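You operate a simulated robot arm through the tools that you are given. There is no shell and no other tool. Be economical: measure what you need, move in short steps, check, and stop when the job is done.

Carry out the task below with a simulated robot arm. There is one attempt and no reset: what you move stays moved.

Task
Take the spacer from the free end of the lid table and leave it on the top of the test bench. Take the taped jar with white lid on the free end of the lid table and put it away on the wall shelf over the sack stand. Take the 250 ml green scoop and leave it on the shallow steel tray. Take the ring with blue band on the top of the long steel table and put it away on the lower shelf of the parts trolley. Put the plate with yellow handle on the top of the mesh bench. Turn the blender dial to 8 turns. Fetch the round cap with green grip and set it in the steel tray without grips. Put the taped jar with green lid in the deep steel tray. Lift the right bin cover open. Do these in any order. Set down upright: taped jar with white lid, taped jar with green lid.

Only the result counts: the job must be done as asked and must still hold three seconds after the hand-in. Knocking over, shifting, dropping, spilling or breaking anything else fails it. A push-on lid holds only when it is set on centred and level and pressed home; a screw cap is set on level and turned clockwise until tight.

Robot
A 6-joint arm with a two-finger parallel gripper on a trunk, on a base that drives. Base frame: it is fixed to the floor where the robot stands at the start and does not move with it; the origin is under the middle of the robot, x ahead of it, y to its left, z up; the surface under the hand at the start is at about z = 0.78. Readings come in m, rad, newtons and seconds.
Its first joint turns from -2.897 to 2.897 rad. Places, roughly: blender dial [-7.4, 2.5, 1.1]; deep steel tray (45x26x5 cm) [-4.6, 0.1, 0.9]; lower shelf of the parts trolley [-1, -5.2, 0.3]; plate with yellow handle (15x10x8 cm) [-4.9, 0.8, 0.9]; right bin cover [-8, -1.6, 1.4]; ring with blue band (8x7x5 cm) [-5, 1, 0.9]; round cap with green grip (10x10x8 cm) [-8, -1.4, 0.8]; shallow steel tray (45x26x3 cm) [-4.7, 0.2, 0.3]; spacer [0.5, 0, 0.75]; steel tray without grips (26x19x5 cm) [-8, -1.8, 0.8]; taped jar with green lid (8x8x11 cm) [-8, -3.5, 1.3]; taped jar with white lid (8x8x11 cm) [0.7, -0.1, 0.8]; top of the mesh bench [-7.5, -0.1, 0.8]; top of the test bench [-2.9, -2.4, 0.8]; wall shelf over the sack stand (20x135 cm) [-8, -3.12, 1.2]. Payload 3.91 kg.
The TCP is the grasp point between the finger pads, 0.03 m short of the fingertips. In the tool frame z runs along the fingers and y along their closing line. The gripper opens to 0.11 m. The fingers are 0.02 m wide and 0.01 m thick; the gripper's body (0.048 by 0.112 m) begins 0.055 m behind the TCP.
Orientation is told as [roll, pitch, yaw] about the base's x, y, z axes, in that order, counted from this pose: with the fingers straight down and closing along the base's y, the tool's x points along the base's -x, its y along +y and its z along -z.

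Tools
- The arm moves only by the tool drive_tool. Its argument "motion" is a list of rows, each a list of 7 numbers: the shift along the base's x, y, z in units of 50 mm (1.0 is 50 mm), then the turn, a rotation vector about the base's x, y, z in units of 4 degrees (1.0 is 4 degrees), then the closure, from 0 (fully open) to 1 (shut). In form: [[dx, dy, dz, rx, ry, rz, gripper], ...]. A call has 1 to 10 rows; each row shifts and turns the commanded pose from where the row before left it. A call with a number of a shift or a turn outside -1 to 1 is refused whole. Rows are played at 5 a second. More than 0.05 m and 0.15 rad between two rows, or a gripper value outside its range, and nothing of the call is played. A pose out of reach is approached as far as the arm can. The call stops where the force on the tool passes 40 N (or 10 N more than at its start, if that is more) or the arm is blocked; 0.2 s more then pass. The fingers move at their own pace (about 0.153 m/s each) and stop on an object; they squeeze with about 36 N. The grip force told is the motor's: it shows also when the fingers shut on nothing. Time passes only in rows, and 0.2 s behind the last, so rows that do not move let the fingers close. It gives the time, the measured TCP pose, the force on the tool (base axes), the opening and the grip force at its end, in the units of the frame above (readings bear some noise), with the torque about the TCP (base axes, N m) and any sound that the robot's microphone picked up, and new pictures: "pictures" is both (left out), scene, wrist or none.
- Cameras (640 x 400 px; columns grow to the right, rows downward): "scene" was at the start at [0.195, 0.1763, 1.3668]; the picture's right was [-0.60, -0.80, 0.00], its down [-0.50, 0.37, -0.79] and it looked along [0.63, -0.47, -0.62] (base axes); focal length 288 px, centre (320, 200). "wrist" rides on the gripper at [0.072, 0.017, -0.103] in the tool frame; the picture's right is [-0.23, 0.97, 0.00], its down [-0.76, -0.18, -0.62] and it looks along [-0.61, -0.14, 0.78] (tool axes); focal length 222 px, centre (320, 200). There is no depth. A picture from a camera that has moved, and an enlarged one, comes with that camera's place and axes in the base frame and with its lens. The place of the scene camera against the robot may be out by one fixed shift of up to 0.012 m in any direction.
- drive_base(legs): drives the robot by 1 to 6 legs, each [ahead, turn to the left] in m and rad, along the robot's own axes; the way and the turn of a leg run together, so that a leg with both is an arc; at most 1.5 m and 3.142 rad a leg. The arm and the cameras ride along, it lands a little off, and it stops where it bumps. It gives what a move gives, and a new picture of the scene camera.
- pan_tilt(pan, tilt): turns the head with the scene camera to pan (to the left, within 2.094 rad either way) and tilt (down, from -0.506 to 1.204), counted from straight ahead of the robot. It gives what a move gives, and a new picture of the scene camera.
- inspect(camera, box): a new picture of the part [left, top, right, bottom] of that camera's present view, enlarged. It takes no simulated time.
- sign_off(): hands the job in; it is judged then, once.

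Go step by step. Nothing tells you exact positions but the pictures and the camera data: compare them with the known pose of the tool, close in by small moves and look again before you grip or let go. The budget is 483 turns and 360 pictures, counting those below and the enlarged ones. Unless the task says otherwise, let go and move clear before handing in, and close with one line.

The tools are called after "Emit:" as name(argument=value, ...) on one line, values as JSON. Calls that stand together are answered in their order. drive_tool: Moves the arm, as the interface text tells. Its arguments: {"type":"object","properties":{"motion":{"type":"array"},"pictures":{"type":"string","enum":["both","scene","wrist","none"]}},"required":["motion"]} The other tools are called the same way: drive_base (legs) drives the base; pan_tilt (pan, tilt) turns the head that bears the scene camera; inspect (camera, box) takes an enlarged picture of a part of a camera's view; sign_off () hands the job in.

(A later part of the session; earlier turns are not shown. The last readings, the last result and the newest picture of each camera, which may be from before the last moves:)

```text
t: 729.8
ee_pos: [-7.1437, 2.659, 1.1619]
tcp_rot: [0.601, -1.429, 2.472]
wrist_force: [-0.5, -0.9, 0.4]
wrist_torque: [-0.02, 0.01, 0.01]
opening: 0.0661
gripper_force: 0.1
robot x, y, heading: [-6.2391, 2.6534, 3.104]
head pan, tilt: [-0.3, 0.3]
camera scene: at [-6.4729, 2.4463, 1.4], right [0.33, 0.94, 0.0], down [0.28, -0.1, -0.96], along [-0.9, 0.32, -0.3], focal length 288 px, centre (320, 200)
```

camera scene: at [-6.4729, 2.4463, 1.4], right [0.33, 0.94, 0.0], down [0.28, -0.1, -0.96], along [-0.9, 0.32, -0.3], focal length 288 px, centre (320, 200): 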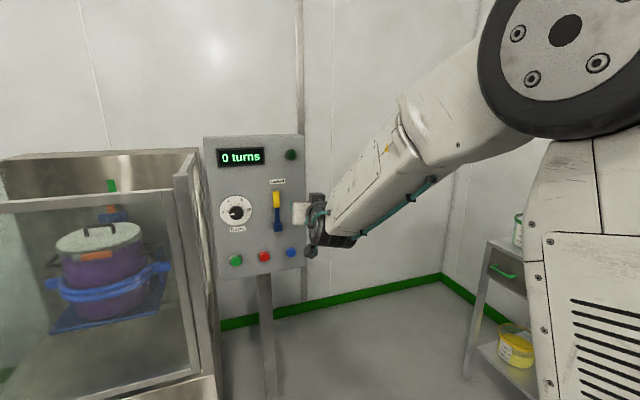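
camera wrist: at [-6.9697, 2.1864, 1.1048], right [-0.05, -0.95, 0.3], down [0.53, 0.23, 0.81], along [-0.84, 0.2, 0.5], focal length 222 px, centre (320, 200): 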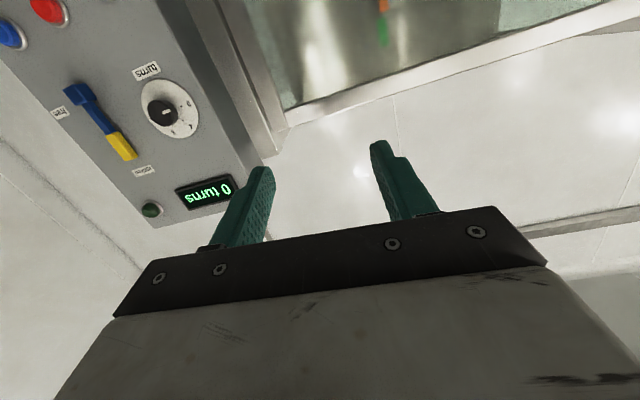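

Good position. Now I'll slide left to the dial while keeping the gap.

Emit:
drive_tool(motion=[[0, -0.8, -0.2, 0, 0, 0, 0.4], [0, -0.8, -0.2, 0, 0, 0, 0.4], [0, -0.8, -0.2, 0, 0.4, 0, 0.4], [0, -0.8, -0.2, 0, 0.4, 0, 0.4], [0, -0.8, -0.2, 0, 0.4, 0, 0.4], [0, -0.6, 0, 0, 0.3, 0, 0.4], [0, 0, 0, 0, 0, 0, 0.4]])

```text
t: 731.4
ee_pos: [-7.1452, 2.427, 1.1124]
tcp_rot: [1.421, -1.48, 1.657]
wrist_force: [-0.2, 0.0, -0.1]
wrist_torque: [0.01, 0.01, 0.0]
opening: 0.0662
gripper_force: 0.0
robot x, y, heading: [-6.2424, 2.6494, 3.108]
head pan, tilt: [-0.3, 0.3]
camera scene: at [-6.4729, 2.4462, 1.4], right [0.33, 0.94, 0.0], down [0.28, -0.1, -0.96], along [-0.9, 0.32, -0.3], focal length 288 px, centre (320, 200)
camera wrist: at [-7.0423, 2.3989, 1.0444], right [-0.06, -0.95, 0.31], down [0.63, 0.2, 0.75], along [-0.78, 0.24, 0.58], focal length 222 px, centre (320, 200)
```

scene: 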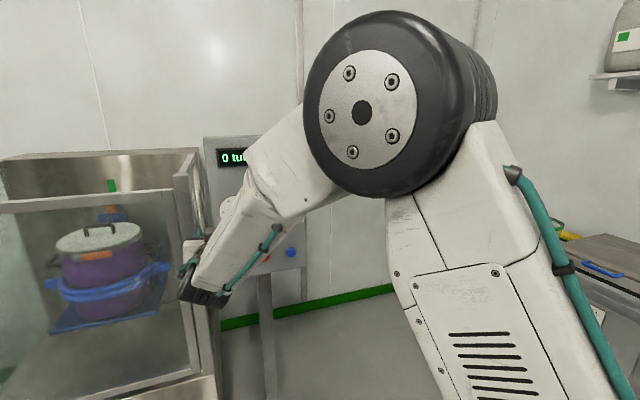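
wrist: 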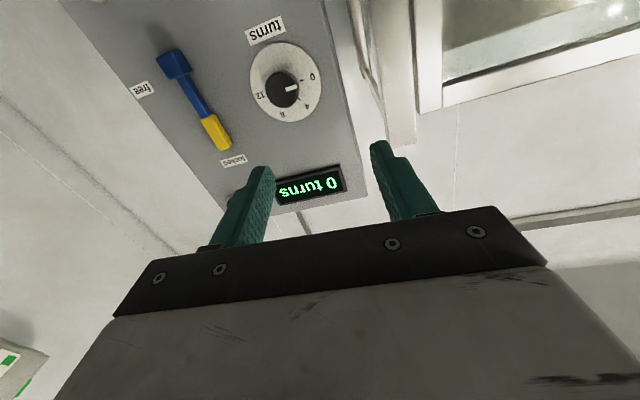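

The wrist camera puts the knob at about (-7.36, 2.49, 1.09). I'll align to that and approach halfway.

Emit:
drive_tool(motion=[[0, 0.5, -0.2, 0, 0, 0, 0.4], [-0.4, 0.6, -0.24, 0, 0, 0, 0.4], [-0.5, 0, 0, 0, 0, 0, 0.4], [-0.5, 0, 0, 0, 0, 0, 0.4], [0, 0, 0, 0, 0, 0, 0.4]], pictures="wrist")

```text
t: 732.6
ee_pos: [-7.2156, 2.4842, 1.0883]
tcp_rot: [1.415, -1.482, 1.662]
wrist_force: [-0.2, 0.6, 0.0]
wrist_torque: [-0.02, 0.01, -0.04]
opening: 0.0659
gripper_force: 0.0
robot x, y, heading: [-6.2439, 2.6542, 3.099]
head pan, tilt: [-0.3, 0.3]
camera wrist: at [-7.1125, 2.4557, 1.0206], right [-0.06, -0.95, 0.31], down [0.63, 0.2, 0.75], along [-0.78, 0.24, 0.58], focal length 222 px, centre (320, 200)
```

wrist: 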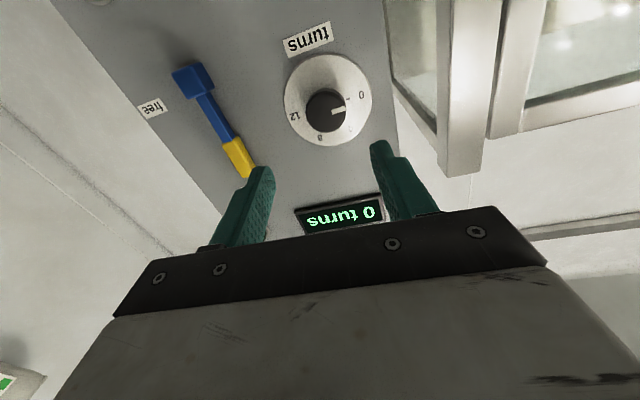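

The knob face is at (-7.364, 2.489, 1.089), dead ahead. I'll advance so the fingertips straddle it, and close.

Emit:
drive_tool(motion=[[-0.9, 0.04, 0, 0, 0, 0, 0.4], [-0.9, 0.04, 0, 0, 0, 0, 0.4], [-0.7, 0, 0, 0, 0, 0, 0.4], [-0.2, 0, 0, 0, 0, 0, 0.4], [0, 0, 0, 0, 0, 0, 0.4]], pictures="wrist")

```text
t: 733.8
ee_pos: [-7.3497, 2.4881, 1.0903]
tcp_rot: [1.414, -1.48, 1.664]
wrist_force: [0.5, -0.5, 0.2]
wrist_torque: [0.01, 0.03, 0.01]
opening: 0.0662
gripper_force: 0.2
robot x, y, heading: [-6.2439, 2.6543, 3.105]
head pan, tilt: [-0.3, 0.3]
camera wrist: at [-7.2474, 2.4592, 1.0215], right [-0.06, -0.95, 0.31], down [0.63, 0.2, 0.75], along [-0.78, 0.24, 0.58], focal length 222 px, centre (320, 200)
```

wrist: 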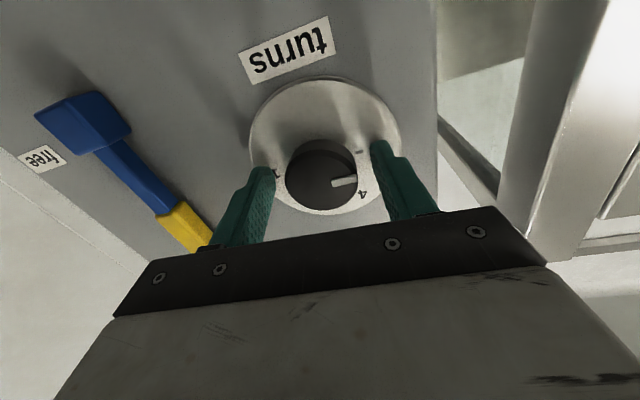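

The fingers straddle the knob. I'll close on it.

Emit:
drive_tool(motion=[[0, 0, 0, 0, 0, 0, 0.7], [0, 0, 0, 0, 0, 0, 1], [0, 0, 0, 0, 0, 0, 1]], pictures="wrist")

```text
t: 734.6
ee_pos: [-7.35, 2.4859, 1.0903]
tcp_rot: [1.417, -1.481, 1.663]
wrist_force: [-8.5, -5.4, 1.6]
wrist_torque: [0.0, -0.08, 0.62]
opening: 0.044
gripper_force: 44.7
robot x, y, heading: [-6.242, 2.6513, 3.111]
head pan, tilt: [-0.3, 0.3]
camera wrist: at [-7.2474, 2.4583, 1.0216], right [-0.06, -0.95, 0.31], down [0.63, 0.21, 0.75], along [-0.78, 0.24, 0.58], focal length 222 px, centre (320, 200)
```

wrist: 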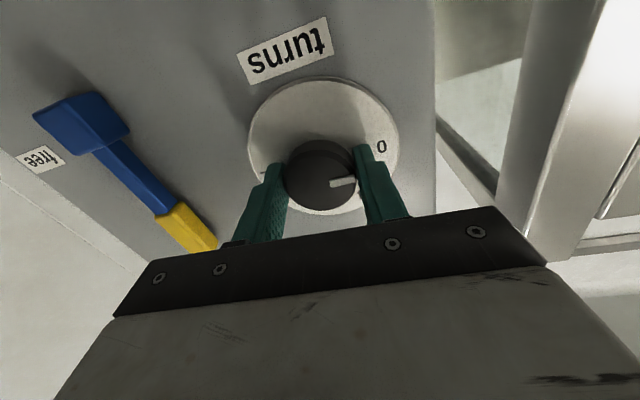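

Gripped. I'll turn clockwise in 4° steps and check the display.

Emit:
drive_tool(motion=[[0, 0, 0, -0.998, 0.063, 0, 1], [0, 0, 0, -0.998, 0.063, 0, 1], [0, 0, 0, -0.998, 0.063, 0, 1], [0, 0, 0, -0.998, 0.063, 0, 1], [0, 0, 0, -0.998, 0.063, 0, 1], [0, 0, 0, -0.998, 0.063, 0, 1], [0, 0, 0, 0, 0, 0, 1]])

```text
t: 735.7
ee_pos: [-7.3514, 2.4864, 1.0908]
tcp_rot: [1.501, -1.168, 1.561]
wrist_force: [18.3, 4.7, 3.3]
wrist_torque: [0.01, -0.02, 0.42]
opening: 0.044
gripper_force: 45.0
out of reach, approached as far as the arm can: row 5
robot x, y, heading: [-6.2425, 2.6552, 3.108]
head pan, tilt: [-0.3, 0.3]
stopped in row 5: the force on the tool passed its limit at 74 N (the readings are from after the stop); the commanded pose is now the measured one
camera scene: at [-6.4718, 2.4469, 1.4002], right [0.33, 0.94, 0.0], down [0.28, -0.1, -0.96], along [-0.9, 0.32, -0.3], focal length 288 px, centre (320, 200)
camera wrist: at [-7.2487, 2.4359, 1.0339], right [-0.08, -0.8, 0.59], down [0.64, 0.42, 0.65], along [-0.77, 0.43, 0.48], focal length 222 px, centre (320, 200)
```

scene: 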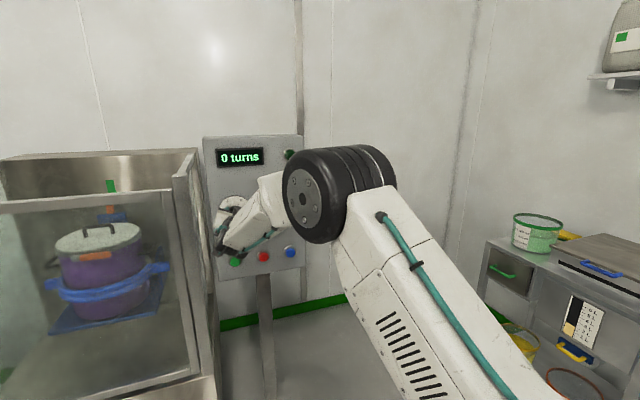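
wrist: 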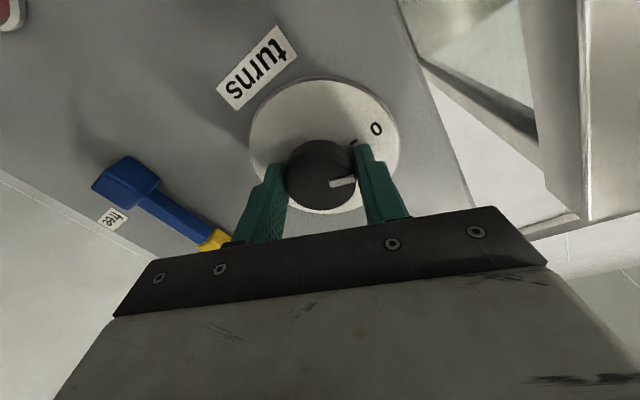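

The knob is turning the right way, but a force limit tripped. I'll continue in smaller batches.

Emit:
drive_tool(motion=[[0, 0, 0, -0.8, 0.06, 0.02, 1], [0, 0, 0, -0.8, 0.06, 0.02, 1], [0, 0, 0, -0.8, 0.06, 0.02, 1], [0, 0, 0, -0.8, 0.06, 0.02, 1], [0, 0, 0, 0, 0, 0, 1]])

```text
t: 736.0
ee_pos: [-7.3508, 2.4857, 1.0892]
tcp_rot: [1.492, -1.152, 1.561]
wrist_force: [24.1, 5.3, 4.5]
wrist_torque: [-0.04, -0.04, 0.04]
opening: 0.0442
gripper_force: 44.8
out of reach, approached as far as the arm can: row 1
robot x, y, heading: [-6.243, 2.6538, 3.101]
head pan, tilt: [-0.3, 0.3]
stopped in row 1: the force on the tool passed its limit at 47 N (the readings are from after the stop); the commanded pose is now the measured one
camera scene: at [-6.4714, 2.4471, 1.4002], right [0.33, 0.94, 0.0], down [0.28, -0.1, -0.96], along [-0.9, 0.32, -0.29], focal length 288 px, centre (320, 200)
camera wrist: at [-7.2493, 2.4344, 1.0351], right [-0.08, -0.79, 0.6], down [0.64, 0.42, 0.64], along [-0.76, 0.44, 0.47], focal length 222 px, centre (320, 200)
```

scene: 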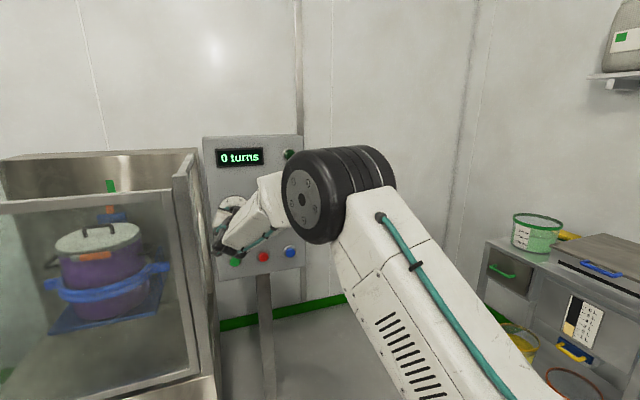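
wrist: 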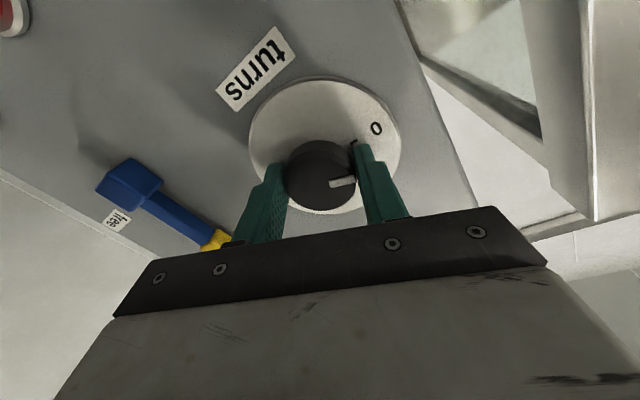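

That looks like a wrist joint limit. I'll release, back off, wind the tool back counter-clockwise, then regrip for a longer turn.

Emit:
drive_tool(motion=[[0, 0, 0, 0, 0, 0, 0.4], [0, 0, 0, 0, 0, 0, 0.4], [0.5, 0, 0, 0, 0, 0, 0.4], [0.7, 0, 0, 0.9, -0.06, 0, 0.4], [0, 0, 0, 1, -0.06, 0, 0.4], [0, 0, 0, 1, -0.06, 0, 0.4], [0, 0, 0, 1, -0.06, 0, 0.4], [0, 0, 0, 1, -0.06, 0, 0.4], [0, 0, 0, 1, -0.06, 0, 0.4], [0, 0, 0, 1, -0.06, 0, 0.4]], pictures="scene")

Emit:
drive_tool(motion=[[0, 0, 0, 1, -0.06, 0, 0.4], [0, 0, 0, 1, -0.06, 0, 0.4], [0, 0, 0, 1, -0.06, 0, 0.4], [0, 0, 0, 1, -0.06, 0, 0.4], [0, 0, 0, 1, -0.06, 0, 0.4], [0, 0, 0, 1, -0.06, 0, 0.4], [0, 0, 0, 1, -0.06, 0, 0.4], [0, 0, 0, 1, -0.06, 0, 0.4], [0, 0, 0, 1, -0.06, 0, 0.4], [0, 0, 0, 1, -0.06, 0, 0.4]], pictures="none")

Emit:
drive_tool(motion=[[0, 0, 0, 1, -0.06, 0, 0.4], [0, 0, 0, 1, -0.06, 0, 0.4], [0, 0, 0, 1, -0.06, 0, 0.4], [0, 0, 0, 1, -0.06, 0, 0.4], [0, 0, 0, 1, -0.06, 0, 0.4], [0, 0, 0, 1, -0.06, 0, 0.4], [0, 0, 0, 1, -0.06, 0, 0.4], [0, 0, 0, 1, -0.06, 0, 0.4], [0, 0, 0, 1, -0.06, 0, 0.4], [0, 0, 0, 0, 0, 0, 0.4]])

```text
t: 738.2
ee_pos: [-7.2926, 2.4831, 1.0912]
tcp_rot: [-1.259, -1.501, -1.975]
wrist_force: [-0.3, 0.4, -0.4]
wrist_torque: [0.0, -0.01, -0.03]
opening: 0.066
gripper_force: 0.1
out of reach, approached as far as the arm can: row 3
robot x, y, heading: [-6.2415, 2.651, 3.1]
head pan, tilt: [-0.3, 0.3]
camera scene: at [-6.4727, 2.4467, 1.4], right [0.33, 0.94, 0.0], down [0.28, -0.1, -0.96], along [-0.9, 0.32, -0.3], focal length 288 px, centre (320, 200)
```

scene: 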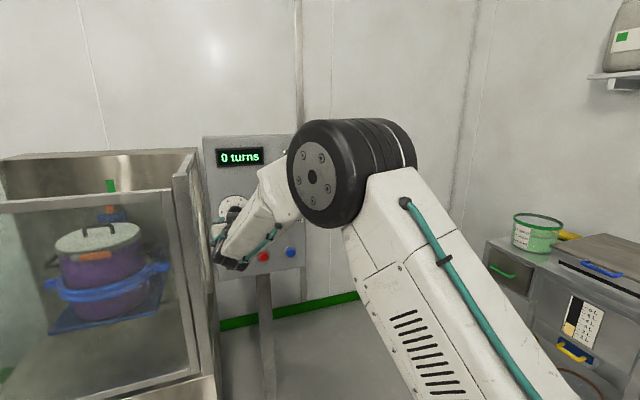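

```text
t: 740.4
ee_pos: [-7.2926, 2.4829, 1.0893]
tcp_rot: [-1.579, -0.805, -1.665]
wrist_force: [-0.4, 0.8, 0.9]
wrist_torque: [-0.01, -0.03, 0.01]
opening: 0.0659
gripper_force: 0.1
robot x, y, heading: [-6.2442, 2.6522, 3.098]
head pan, tilt: [-0.3, 0.3]
```

```text
t: 742.6
ee_pos: [-7.2929, 2.4841, 1.0893]
tcp_rot: [-1.6, -0.175, -1.653]
wrist_force: [0.2, 0.1, -0.1]
wrist_torque: [0.01, 0.03, -0.03]
opening: 0.066
gripper_force: 0.1
robot x, y, heading: [-6.2411, 2.6523, 3.103]
head pan, tilt: [-0.3, 0.3]
camera scene: at [-6.4728, 2.4467, 1.4], right [0.33, 0.94, 0.0], down [0.28, -0.1, -0.96], along [-0.9, 0.32, -0.3], focal length 288 px, centre (320, 200)
camera wrist: at [-7.1852, 2.5435, 1.0591], right [-0.06, -0.39, -0.92], down [0.57, -0.77, 0.29], along [-0.82, -0.5, 0.27], focal length 222 px, centre (320, 200)
```

scene: 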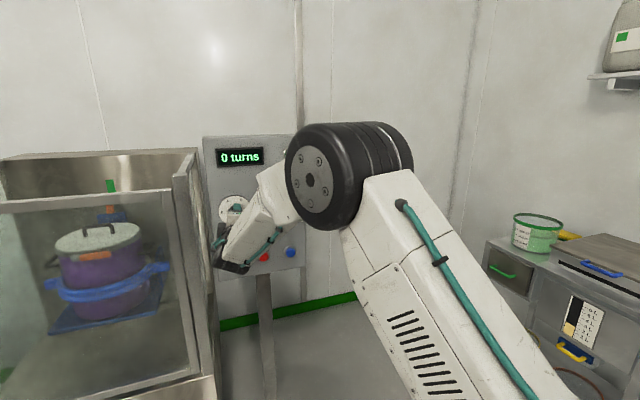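
wrist: 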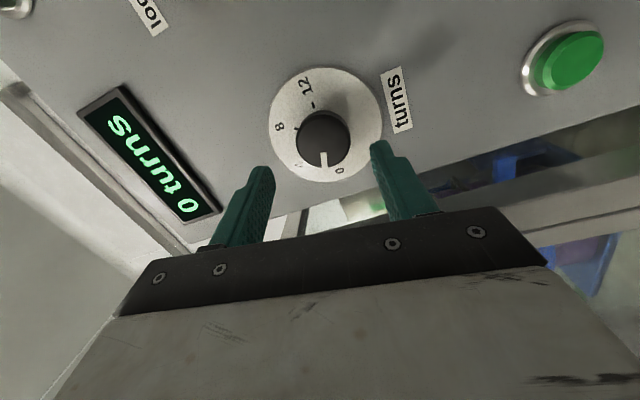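

The pointer has moved part-way toward 4. I'll wind back a bit more for margin, then advance and regrip.

Emit:
drive_tool(motion=[[0, 0, 0, 1, -0.06, 0, 0.4], [0, 0, 0, 1, -0.06, 0, 0.4], [0, 0, 0, 1, -0.06, 0, 0.4], [0, 0, 0, 1, -0.06, 0, 0.4], [0, 0, 0, 1, -0.06, 0, 0.4], [0, 0, 0, 1, -0.06, 0, 0.4], [-0.5, 0.08, 0, 0, 0, 0, 0.4], [-0.6, 0.02, 0, 0, 0, 0, 0.4], [0, 0, 0, 0, 0, 0, 0.4]], pictures="wrist")

```text
t: 744.6
ee_pos: [-7.3502, 2.4883, 1.0896]
tcp_rot: [-1.61, 0.242, -1.655]
wrist_force: [0.1, -0.3, 0.2]
wrist_torque: [0.03, 0.04, 0.02]
opening: 0.066
gripper_force: 0.1
robot x, y, heading: [-6.2425, 2.6538, 3.103]
head pan, tilt: [-0.3, 0.3]
camera wrist: at [-7.2411, 2.5566, 1.0881], right [-0.04, 0.02, -1.0], down [0.56, -0.83, -0.03], along [-0.83, -0.56, 0.02], focal length 222 px, centre (320, 200)
```

wrist: 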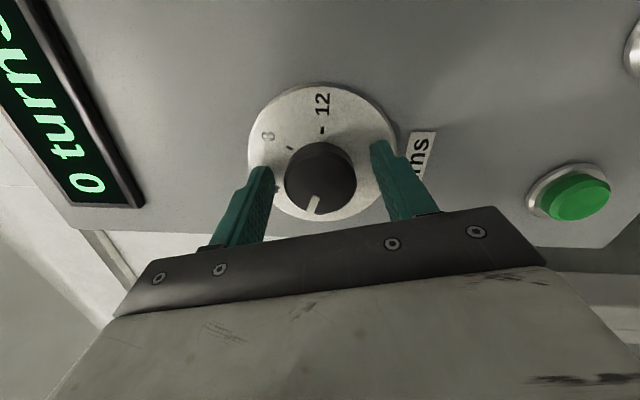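

Gripping now and turning clockwise.

Emit:
drive_tool(motion=[[0, 0, 0, 0, 0, 0, 1], [0, 0, 0, 0, 0, 0, 1], [0, 0, 0, -1, 0.06, 0, 1], [0, 0, 0, -1, 0.06, 0, 1], [0, 0, 0, -1, 0.06, 0, 1], [0, 0, 0, -1, 0.06, 0, 1], [0, 0, 0, -1, 0.06, 0, 1], [0, 0, 0, -1, 0.06, 0, 1], [0, 0, 0, -1, 0.06, 0, 1], [0, 0, 0, -1, 0.06, 0, 1]], pictures="wrist")

```text
t: 746.8
ee_pos: [-7.349, 2.4882, 1.0877]
tcp_rot: [-1.594, -0.316, -1.657]
wrist_force: [-16.1, 0.0, -3.5]
wrist_torque: [0.03, -0.92, -0.16]
opening: 0.0439
gripper_force: 45.1
robot x, y, heading: [-6.2421, 2.6564, 3.104]
head pan, tilt: [-0.3, 0.3]
camera wrist: at [-7.2411, 2.5439, 1.049], right [-0.07, -0.52, -0.85], down [0.57, -0.72, 0.39], along [-0.82, -0.46, 0.34], focal length 222 px, centre (320, 200)
```

wrist: 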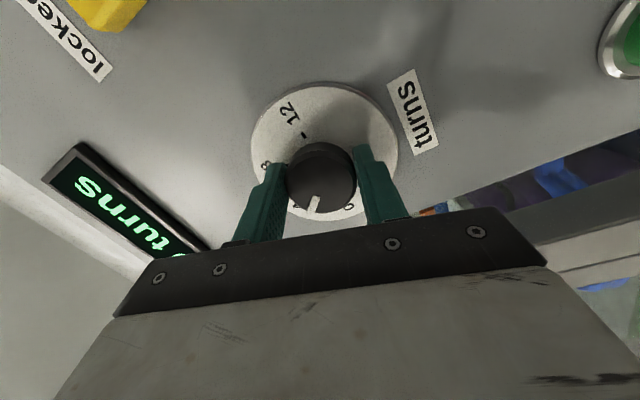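

It's turning well. I'll keep going.

Emit:
drive_tool(motion=[[0.02, 0, 0, -1, 0.06, 0, 1], [0, 0, 0, -1, 0.06, 0, 1], [0, 0, 0, -1, 0.06, 0, 1], [0, 0, 0, -1, 0.06, 0, 1], [0, 0, 0, -1, 0.06, 0, 1], [0, 0, 0, -1, 0.06, 0, 1], [0, 0, 0, -1, 0.06, 0, 1], [0, 0, 0, -1, 0.06, 0, 1], [0, 0, 0, -1, 0.06, 0, 1]])

```text
t: 748.8
ee_pos: [-7.3483, 2.4875, 1.0868]
tcp_rot: [-1.564, -0.946, -1.675]
wrist_force: [-13.1, -3.1, -12.8]
wrist_torque: [0.04, -1.0, 0.28]
opening: 0.0443
gripper_force: 44.9
robot x, y, heading: [-6.2396, 2.6505, 3.106]
head pan, tilt: [-0.3, 0.3]
camera scene: at [-6.4739, 2.4463, 1.3997], right [0.33, 0.94, 0.0], down [0.28, -0.1, -0.95], along [-0.9, 0.32, -0.3], focal length 288 px, centre (320, 200)
camera wrist: at [-7.242, 2.5073, 1.0204], right [-0.09, -0.92, -0.38], down [0.59, -0.36, 0.72], along [-0.8, -0.16, 0.57], focal length 222 px, centre (320, 200)
```

scene: 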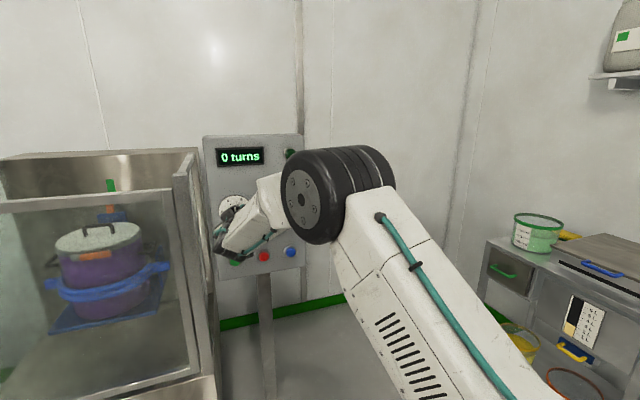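
wrist: 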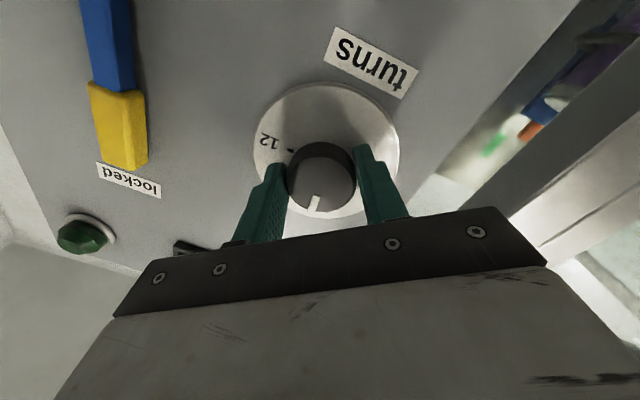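

Measured from the tool rotation, the knob is now at about 87°, so 33° more reaches 8 (120°). I'll finish the turn.

Emit:
drive_tool(motion=[[0.04, 0, 0.02, -1, 0.06, 0, 1], [0, 0, 0.02, -1, 0.06, 0, 1], [0, 0, 0, -1, 0.06, 0, 1], [0, 0, 0, -1, 0.06, 0, 1], [0, 0, 0, -1, 0.06, 0, 1], [0, 0, 0, -1, 0.06, 0, 1], [0, 0, 0, -1, 0.06, 0, 1], [0, 0, 0, -1, 0.06, 0, 1], [0, 0, 0, -0.25, 0.015, 0, 1], [0, 0, 0, 0, 0, 0, 1]], pictures="wrist")

```text
t: 749.2
ee_pos: [-7.3487, 2.4871, 1.088]
tcp_rot: [-1.559, -1.001, -1.678]
wrist_force: [-32.6, -4.5, -5.6]
wrist_torque: [0.02, -0.59, 0.41]
opening: 0.0442
gripper_force: 44.9
robot x, y, heading: [-6.2403, 2.6521, 3.102]
head pan, tilt: [-0.3, 0.3]
stopped in row 2: the force on the tool passed its limit at 45 N (the readings are from after the stop); the commanded pose is now the measured one
camera wrist: at [-7.2419, 2.5035, 1.0193], right [-0.09, -0.94, -0.33], down [0.59, -0.32, 0.74], along [-0.8, -0.13, 0.58], focal length 222 px, centre (320, 200)
```

wrist: 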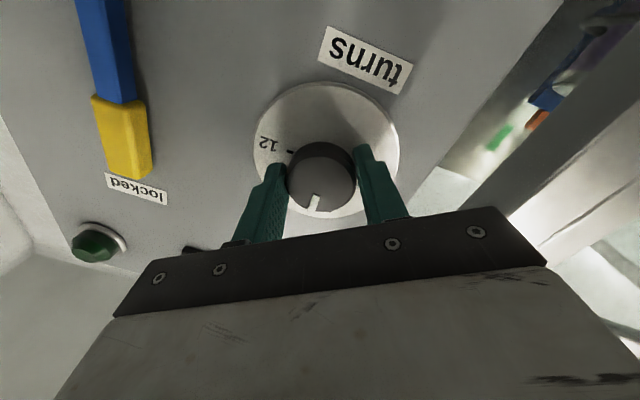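

I'd moved the wrong way along x. I'll relieve that and continue.

Emit:
drive_tool(motion=[[-0.03, 0, 0, 0, 0, 0, 1], [0, 0, 0, -1, 0.06, 0, 1], [0, 0, 0, -1, 0.06, 0, 1], [0, 0, 0, -1, 0.06, 0, 1], [0, 0, 0, -1, 0.06, 0, 1], [0, 0, 0, -1, 0.06, 0, 1], [0, 0, 0, -1, 0.06, 0, 1], [0, 0, 0, -1, 0.06, 0, 1], [0, 0, 0, -0.5, 0.03, 0, 1], [0, 0, 0, 0, 0, 0, 1]], pictures="wrist")

```text
t: 751.4
ee_pos: [-7.3479, 2.4866, 1.0883]
tcp_rot: [-1.075, -1.519, -2.159]
wrist_force: [-8.7, -13.0, -21.0]
wrist_torque: [-0.02, -0.66, 0.85]
opening: 0.0439
gripper_force: 44.6
robot x, y, heading: [-6.2396, 2.6509, 3.102]
head pan, tilt: [-0.3, 0.3]
camera wrist: at [-7.2441, 2.4645, 1.0184], right [-0.09, -0.98, 0.18], down [0.61, 0.09, 0.78], along [-0.78, 0.18, 0.59], focal length 222 px, centre (320, 200)
```

wrist: 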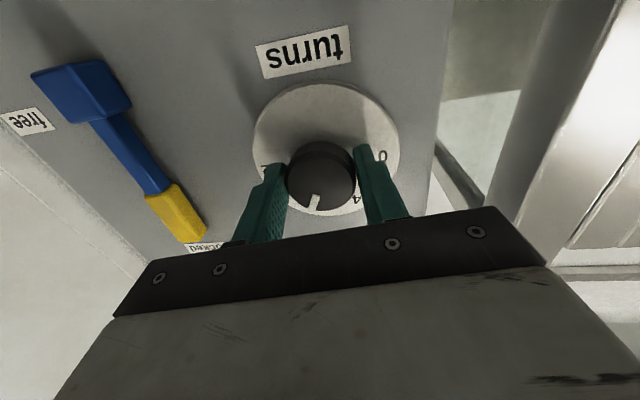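

The total turn is now about 120°. I'll release, back off and read the pointer.

Emit:
drive_tool(motion=[[0, 0, 0, 0, 0, 0, 0.4], [0, 0, 0, 0, 0, 0, 0.4], [0.5, 0, 0, 0, 0, 0, 0.4], [0.8, 0, 0, 0, 0, 0, 0.4], [0.8, 0, 0, 0, 0, 0, 0.4], [0.8, 0, 0, 0, 0, 0, 0.4]], pictures="wrist")

Emit:
inspect(camera="wrist", box=[240, 20, 400, 180])

```text
t: 752.8
ee_pos: [-7.2038, 2.487, 1.0932]
tcp_rot: [-1.109, -1.519, -2.123]
wrist_force: [0.4, -0.1, -0.4]
wrist_torque: [0.01, 0.03, 0.0]
opening: 0.0659
gripper_force: 0.0
robot x, y, heading: [-6.2422, 2.6559, 3.104]
head pan, tilt: [-0.3, 0.3]
camera wrist: at [-7.0997, 2.4665, 1.0228], right [-0.09, -0.98, 0.18], down [0.62, 0.09, 0.78], along [-0.78, 0.19, 0.59], focal length 222 px, centre (320, 200)
```

wrist: 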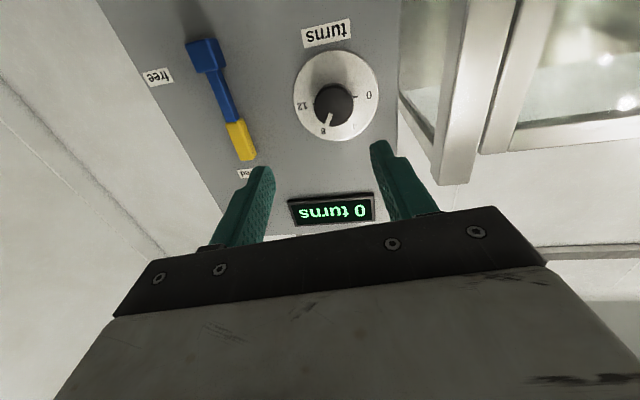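

```text
2.50 times, centred on (320, 100) of wrist
camera zoom: at [-7.0997, 2.4665, 1.0228], right [-0.09, -0.98, 0.18], down [0.62, 0.09, 0.78], along [-0.78, 0.19, 0.59], focal length 555 px, centre (320, 450)
```

zoom: 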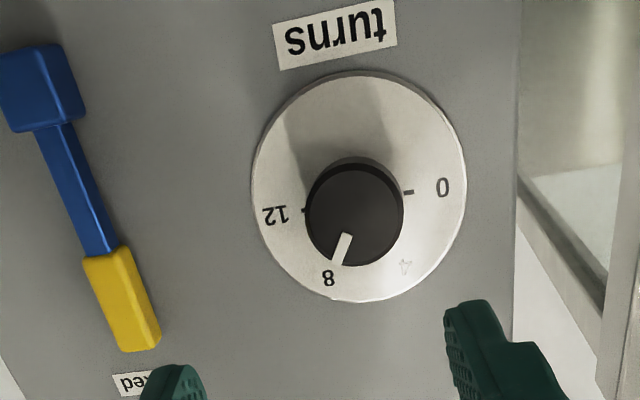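

The pointer sits on 8. I'll bring the tool back to vertical while moving clear of the panel.

Emit:
drive_tool(motion=[[0.9, 0, 0, 0, -1, 0, 0], [0.9, 0, 0, 0, -1, 0, 0], [0.9, 0, 0.2, 0, -1, 0, 0], [0.5, 0, 0.2, 0, -1, 0, 0], [0, 0, 0.2, 0, -1, 0, 0], [0, 0, 0.2, 0, -1, 0, 0], [0, 0, 0.2, 0, -1, 0, 0], [0, 0, 0.2, 0, -1, 0, 0], [0, 0, 0.2, 0, -1, 0, 0], [0, 0, 0.2, 0, -1, 0, 0]], pictures="none")

Emit:
drive_tool(motion=[[0, 0, 0, 0, -1, 0, 0], [0, 0, 0, 0, -1, 0, 0], [0, 0, 0, 0, -1, 0, 0], [0, 0, 0, 0, -1, 0, 0], [0, 0, 0, 0, -1, 0, 0], [0, 0, 0, 0, -1, 0, 0], [0, 0, 0, 0, -1, 0, 0], [0, 0, 0, 0, -1, 0, 0], [0, 0, 0, 0, -1, 0, 0], [0, 0, 0, 0, -1, 0, 0]], pictures="none")

Emit:
drive_tool(motion=[[0, 0, 0, 0, -1, 0, 0], [0, 0, 0, 0, -1, 0, 0], [0, 0, 0, 0, -0.5, 0, 0], [0, 0, 0, 0, 0, 0, 0]], pictures="none")

```text
t: 755.0
ee_pos: [-7.0435, 2.4877, 1.1708]
tcp_rot: [-0.141, -0.845, -3.079]
wrist_force: [-0.2, 0.8, 0.0]
wrist_torque: [0.0, -0.03, -0.01]
opening: 0.11
gripper_force: 0.1
robot x, y, heading: [-6.2398, 2.653, 3.11]
head pan, tilt: [-0.3, 0.3]
```

```text
t: 757.2
ee_pos: [-7.0434, 2.4883, 1.1709]
tcp_rot: [-0.097, -0.146, -3.099]
wrist_force: [0.9, 0.3, 1.2]
wrist_torque: [0.0, -0.02, 0.0]
opening: 0.1099
gripper_force: 0.1
robot x, y, heading: [-6.2394, 2.6503, 3.106]
head pan, tilt: [-0.3, 0.3]
```

```text
t: 758.2
ee_pos: [-7.0427, 2.4872, 1.1699]
tcp_rot: [-0.091, 0.029, -3.097]
wrist_force: [-0.1, -1.4, -0.1]
wrist_torque: [0.0, -0.01, 0.01]
opening: 0.11
gripper_force: 0.1
robot x, y, heading: [-6.2412, 2.6528, 3.102]
head pan, tilt: [-0.3, 0.3]
```

I'll fix the small residual tilt and drive south to the counter with the bins.

Emit:
drive_tool(motion=[[0.9, 0, 0.3, -0.65, 0.18, 0, 0], [0.9, 0, 0.3, -0.65, 0.18, 0, 0], [0.5, 0, 0, 0, 0, 0, 0]], pictures="none")

Emit:
drive_base(legs=[[0, 1.61], [1.4, 0], [1.4, 0], [1.3, 0], [0, -1.571]])

Emit:
pan_tilt(pan=0.15, tilt=0.2)

```text
t: 759.0
ee_pos: [-6.9274, 2.4876, 1.201]
tcp_rot: [-0.003, -0.001, -3.099]
wrist_force: [-0.1, -0.5, 0.2]
wrist_torque: [0.03, -0.01, -0.01]
opening: 0.1096
gripper_force: 0.1
robot x, y, heading: [-6.2416, 2.6525, 3.102]
head pan, tilt: [-0.3, 0.3]
```

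```text
t: 786.3
ee_pos: [-6.8549, -1.6242, 1.2011]
tcp_rot: [-0.002, -0.002, -3.025]
wrist_force: [-0.3, 0.0, -0.7]
wrist_torque: [-0.04, 0.03, 0.02]
opening: 0.1101
gripper_force: 0.1
robot x, y, heading: [-6.1833, -1.4112, -3.111]
head pan, tilt: [-0.3, 0.3]
camera scene: at [-6.399, -1.6318, 1.4], right [0.26, 0.96, 0.0], down [0.29, -0.08, -0.96], along [-0.92, 0.25, -0.3], focal length 288 px, centre (320, 200)
```

scene: 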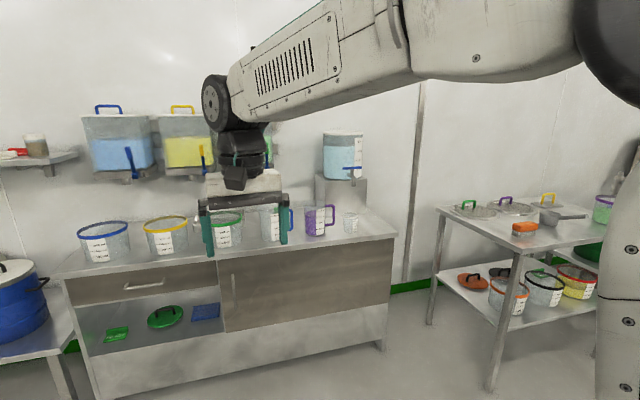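

```text
t: 787.2
ee_pos: [-6.8554, -1.6237, 1.1998]
tcp_rot: [-0.001, -0.001, -3.025]
wrist_force: [1.3, 0.4, -0.3]
wrist_torque: [0.0, 0.02, 0.01]
opening: 0.1102
gripper_force: 0.0
robot x, y, heading: [-6.1825, -1.4096, -3.108]
head pan, tilt: [0.15, 0.201]
camera scene: at [-6.4006, -1.6733, 1.4092], right [-0.18, 0.98, 0.0], down [0.2, 0.04, -0.98], along [-0.96, -0.18, -0.2], focal length 288 px, centre (320, 200)
```

scene: 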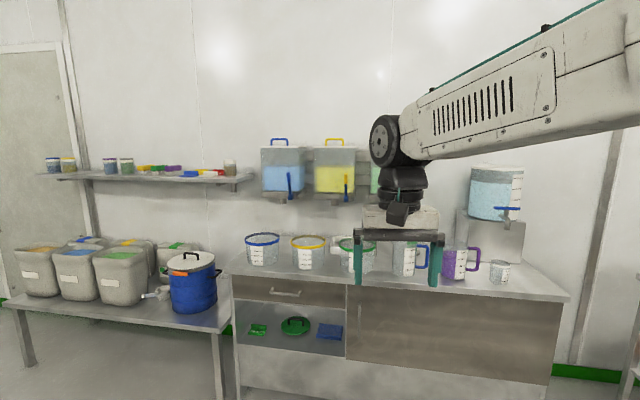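

The arm hides the relevant spot. I'll raise and shift it, then drive closer for a better look.

Emit:
drive_tool(motion=[[0, 0.8, 0.5, 0, 0, 0, 0], [0, 0.8, 0.5, 0, 0, 0, 0], [0, 0.8, 0.5, 0, 0, 0, 0], [0, 0.8, 0.5, 0, 0, 0, 0], [0, 0.8, 0.5, 0, 0, 0, 0], [0, 0.8, 0.5, 0, 0, 0, 0], [0, 0.8, 0.5, 0, 0, 0, 0], [0.3, 0.8, 0.3, 0, 0, 0, 0]], pictures="none")

Emit:
drive_base(legs=[[0.55, 0]])

Emit:
pan_tilt(pan=0.0, tilt=0.35)

```text
t: 789.0
ee_pos: [-6.8408, -1.3038, 1.3906]
tcp_rot: [-0.001, -0.001, -3.025]
wrist_force: [0.2, -0.1, 0.3]
wrist_torque: [0.01, -0.03, 0.01]
opening: 0.1102
gripper_force: 0.0
robot x, y, heading: [-6.1795, -1.4104, -3.106]
head pan, tilt: [0.15, 0.201]
```

```text
t: 792.2
ee_pos: [-7.3942, -1.3226, 1.3904]
tcp_rot: [-0.002, -0.002, -3.026]
wrist_force: [0.2, -0.1, -0.7]
wrist_torque: [-0.04, -0.02, -0.01]
opening: 0.11
gripper_force: 0.0
robot x, y, heading: [-6.7354, -1.431, -3.107]
head pan, tilt: [0.15, 0.201]
camera scene: at [-6.9548, -1.6921, 1.4093], right [-0.18, 0.98, 0.0], down [0.2, 0.04, -0.98], along [-0.96, -0.18, -0.2], focal length 288 px, centre (320, 200)
```

scene: 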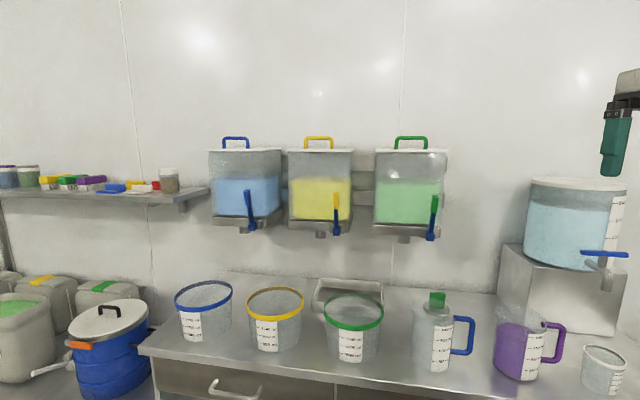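

```text
t: 792.9
ee_pos: [-7.394, -1.3223, 1.3891]
tcp_rot: [-0.001, -0.002, -3.026]
wrist_force: [0.2, 0.2, 0.1]
wrist_torque: [0.0, 0.01, 0.01]
opening: 0.1102
gripper_force: 0.0
robot x, y, heading: [-6.7362, -1.4259, -3.112]
head pan, tilt: [0.0, 0.351]
camera scene: at [-6.9562, -1.6783, 1.3953], right [-0.03, 1.0, 0.0], down [0.34, 0.01, -0.94], along [-0.94, -0.03, -0.34], focal length 288 px, centre (320, 200)
```

scene: 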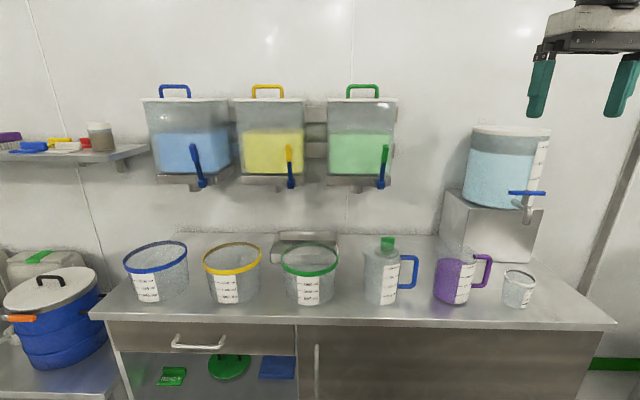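

Emit:
inspect(camera="scene", box=[250, 190, 450, 315])

Emit:
inspect(camera="scene", box=[300, 70, 420, 200])

```text
3.20 times, centred on (350, 252) of scene
camera zoom: at [-6.9562, -1.6783, 1.3953], right [-0.03, 1.0, 0.0], down [0.34, 0.01, -0.94], along [-0.94, -0.03, -0.34], focal length 922 px, centre (224, 32)
```

zoom: 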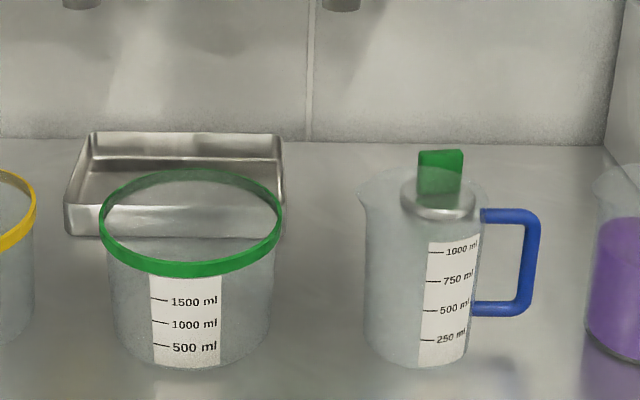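

```text
3.08 times, centred on (360, 135) of scene
camera zoom: at [-6.9562, -1.6783, 1.3953], right [-0.03, 1.0, 0.0], down [0.34, 0.01, -0.94], along [-0.94, -0.03, -0.34], focal length 887 px, centre (197, 400)
```

zoom: 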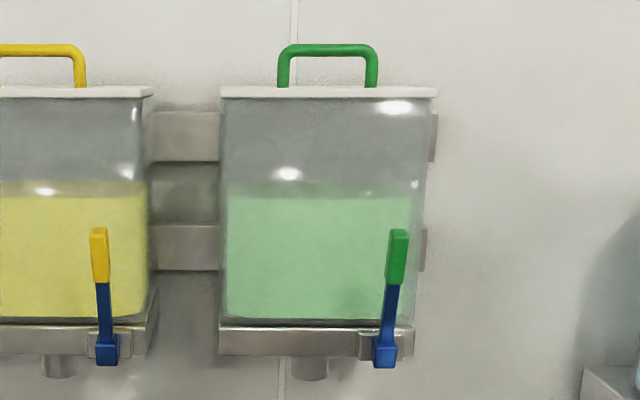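

The cap (a steel disc with a green blade grip) stands behind the 1000 ml jug, and the tray is behind the green-rimmed bowl. I'll do the bin cover first: pitch the tool horizontal, with closed fingers, to lift it by its handle arch.

Emit:
drive_tool(motion=[[-0.4, 0, 0, 0, 1, 0, 1], [-0.4, 0, 0, 0, 1, 0, 1], [-0.4, 0, 0, 0, 1, 0, 1], [-0.4, 0, 0, 0, 1, 0, 1], [-0.4, 0, 0, 0, 1, 0, 1], [-0.4, 0, 0, 0, 1, 0, 1], [0, 0, 0, 0, 1, 0, 1], [0, 0, 0, 0, 1, 0, 1], [0, 0, 0, 0, 1, 0, 1], [0, 0, 0, 0, 1, 0, 1]], pictures="none")

Emit:
drive_tool(motion=[[0, 0, 0, 0, 1, 0, 1], [0, 0, 0, 0, 1, 0, 1], [0, 0, 0, 0, 1, 0, 1], [0, 0, 0, 0, 1, 0, 1], [0, 0, 0, 0, 1, 0, 1], [0, 0, 0, 0, 1, 0, 1], [0, 0, 0, 0, 1, 0, 1], [0, 0, 0, 0, 1, 0, 1], [0, 0, 0, 0, 1, 0, 1], [0, 0, 0, 0, 1, 0, 1]], pictures="scene")

```text
t: 795.1
ee_pos: [-7.5138, -1.3226, 1.391]
tcp_rot: [-0.1, -0.696, -2.991]
wrist_force: [-0.8, -0.1, 0.0]
wrist_torque: [-0.03, 0.01, 0.04]
opening: 0.0
gripper_force: 35.7
robot x, y, heading: [-6.7387, -1.4278, -3.105]
head pan, tilt: [0.0, 0.351]
```

```text
t: 797.3
ee_pos: [-7.5142, -1.3215, 1.3901]
tcp_rot: [-0.593, -1.365, -2.544]
wrist_force: [0.1, -0.4, -0.2]
wrist_torque: [0.01, -0.03, -0.02]
opening: 0.0
gripper_force: 35.8
robot x, y, heading: [-6.737, -1.4279, -3.108]
head pan, tilt: [0.0, 0.351]
camera scene: at [-6.9562, -1.6782, 1.3953], right [-0.03, 1.0, 0.0], down [0.34, 0.01, -0.94], along [-0.94, -0.03, -0.34], focal length 288 px, centre (320, 200)
```

scene: 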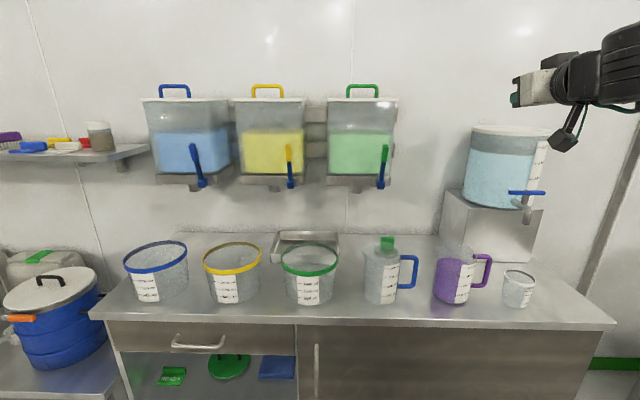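

The tool is nearly level. I'll finish levelling and move in front of the right bin's handle for a close look.

Emit:
drive_tool(motion=[[-0.2, -0.7, 0, 0, 1, 0, 1], [-0.2, -0.7, 0, 0, 1, 0, 1], [-0.2, -0.8, 0.1, 0, 0, 0, 1], [-0.2, -0.8, 0.1, 0, 0, 0, 1], [-0.2, -0.8, 0.1, 0, 0, 0, 1], [-0.2, -0.8, 0.1, 0, 0, 0, 1], [-0.2, -0.5, 0, 0, 0, 0, 1], [0, 0, 0, 0, 0, 0, 1]])

```text
t: 799.1
ee_pos: [-7.5881, -1.4492, 1.4404]
tcp_rot: [-1.23, -1.412, -1.829]
wrist_force: [-1.2, -0.2, -0.1]
wrist_torque: [0.01, -0.03, 0.01]
opening: 0.0
gripper_force: 35.8
out of reach, approached as far as the arm can: row 2, 3, 4, 5, 6, 7
robot x, y, heading: [-6.7345, -1.4316, -3.11]
head pan, tilt: [0.0, 0.351]
camera scene: at [-6.9561, -1.6782, 1.3953], right [-0.03, 1.0, 0.0], down [0.34, 0.01, -0.94], along [-0.94, -0.03, -0.34], focal length 288 px, centre (320, 200)
camera wrist: at [-7.4811, -1.4454, 1.3726], right [0.07, -0.99, 0.08], down [0.57, 0.11, 0.81], along [-0.81, -0.01, 0.58], focal length 222 px, centre (320, 200)
```

scene: 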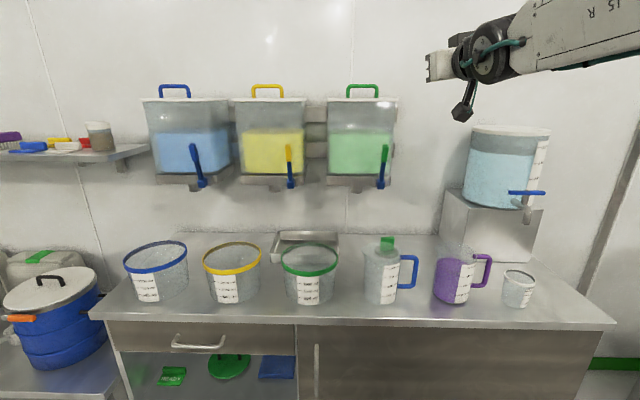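
wrist: 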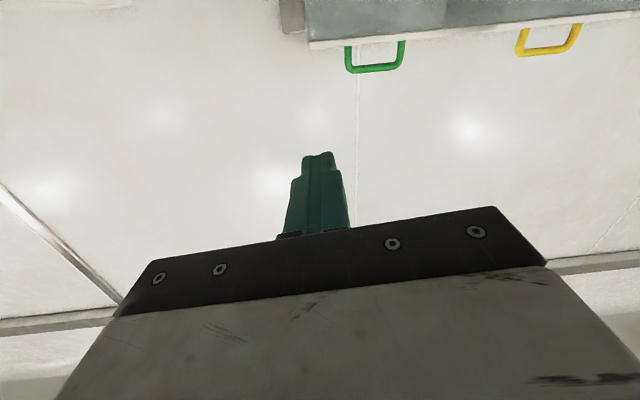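

The wrist won't cross straight alignment. Pointing the tool about 15° left will let it reach left.

Emit:
drive_tool(motion=[[0, 0, 0, 0, 0, 1, 1], [0, 0, 0, 0, 0, 1, 1], [0, 0, 0, 0, 0, 1, 1], [0, 0, 0, 0, 0, 1, 1], [0, 0, 0, 0, 0, 1, 1], [-0.5, 0, -0.3, 0, 0, 0, 1], [-0.5, 0, -0.2, 0, 0, 0, 1], [0, 0, 0, 0, 0, 0, 1]])

```text
t: 800.9
ee_pos: [-7.6368, -1.4467, 1.4208]
tcp_rot: [-1.388, -1.42, -1.423]
wrist_force: [0.2, 0.6, 0.4]
wrist_torque: [-0.01, 0.02, -0.01]
opening: 0.0
gripper_force: 36.3
out of reach, approached as far as the arm can: row 2
robot x, y, heading: [-6.7365, -1.4286, -3.112]
head pan, tilt: [0.0, 0.351]
camera scene: at [-6.9561, -1.6782, 1.3953], right [-0.03, 1.0, 0.0], down [0.34, 0.01, -0.94], along [-0.94, -0.03, -0.34], focal length 288 px, centre (320, 200)
camera wrist: at [-7.5356, -1.4179, 1.3507], right [0.32, -0.94, 0.08], down [0.55, 0.25, 0.8], along [-0.77, -0.21, 0.6], focal length 222 px, centre (320, 200)
```

scene: 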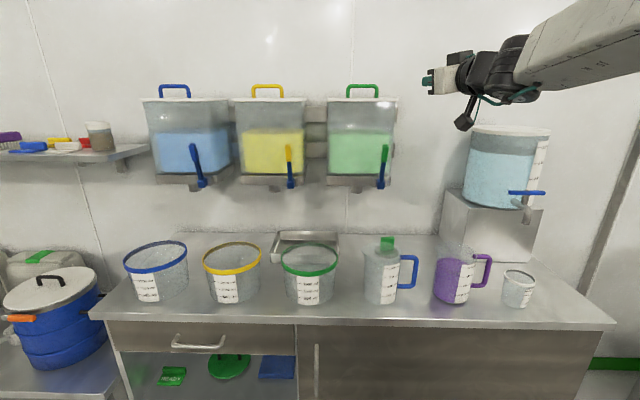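
wrist: 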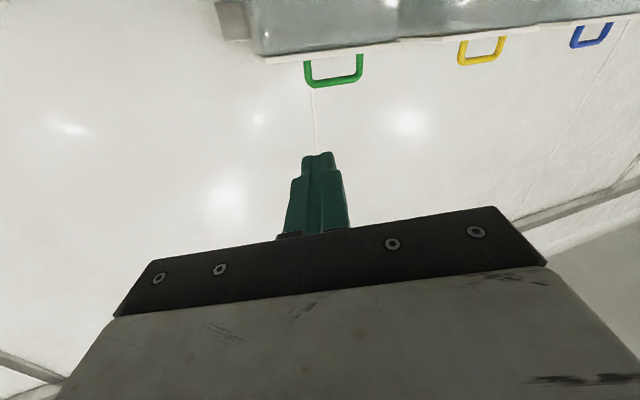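

The handle bar is at about (-7.954, -1.579, 1.423). Let me look closely at the lid's front lip and the arch.

Emit:
inspect(camera="wrist", box=[200, 0, 440, 150])

Emit:
pan_tilt(pan=0.1, tilt=0.0)

Emit:
inspect(camera="scene", box=[280, 120, 480, 250])

```text
2.67 times, centred on (320, 75) of wrist
camera zoom: at [-7.5356, -1.4179, 1.3507], right [0.32, -0.94, 0.08], down [0.55, 0.25, 0.8], along [-0.77, -0.21, 0.6], focal length 592 px, centre (320, 533)
```

zoom: 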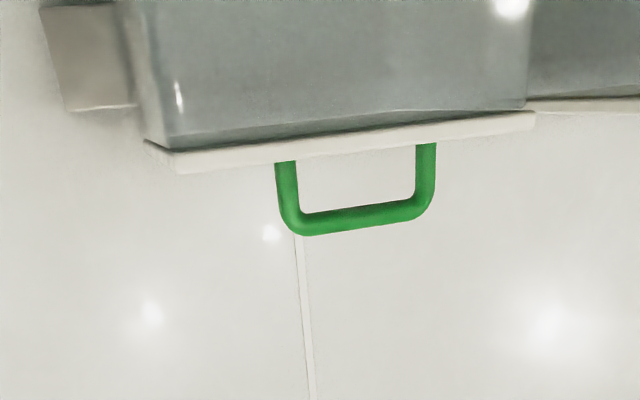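

```text
t: 801.7
ee_pos: [-7.6374, -1.4477, 1.4209]
tcp_rot: [-1.389, -1.419, -1.424]
wrist_force: [-0.5, -1.0, -0.4]
wrist_torque: [0.04, -0.01, 0.0]
opening: 0.0
gripper_force: 36.1
robot x, y, heading: [-6.7368, -1.4261, -3.109]
head pan, tilt: [0.099, 0.0]
camera scene: at [-6.9524, -1.687, 1.4276], right [-0.13, 0.99, 0.0], down [0.0, 0.0, -1.0], along [-0.99, -0.13, 0.0], focal length 288 px, centre (320, 200)
```

scene: 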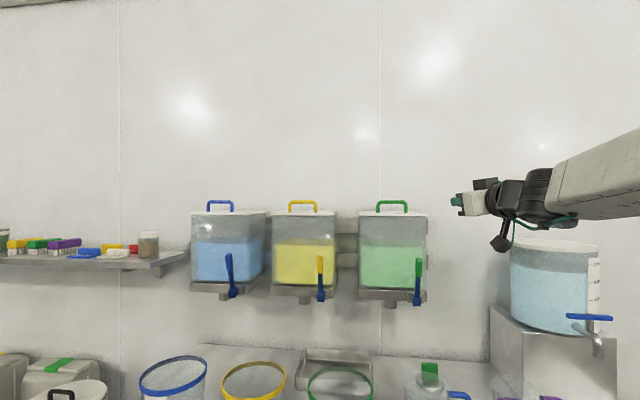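

```text
3.08 times, centred on (380, 185) of scene
camera zoom: at [-6.9524, -1.687, 1.4276], right [-0.13, 0.99, 0.0], down [0.0, 0.0, -1.0], along [-0.99, -0.13, 0.0], focal length 887 px, centre (135, 246)
```

zoom: 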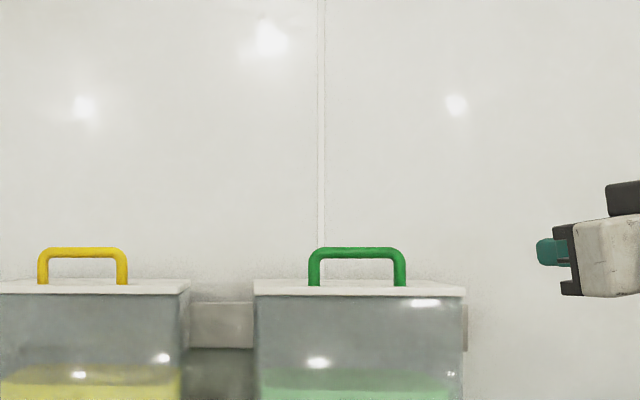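

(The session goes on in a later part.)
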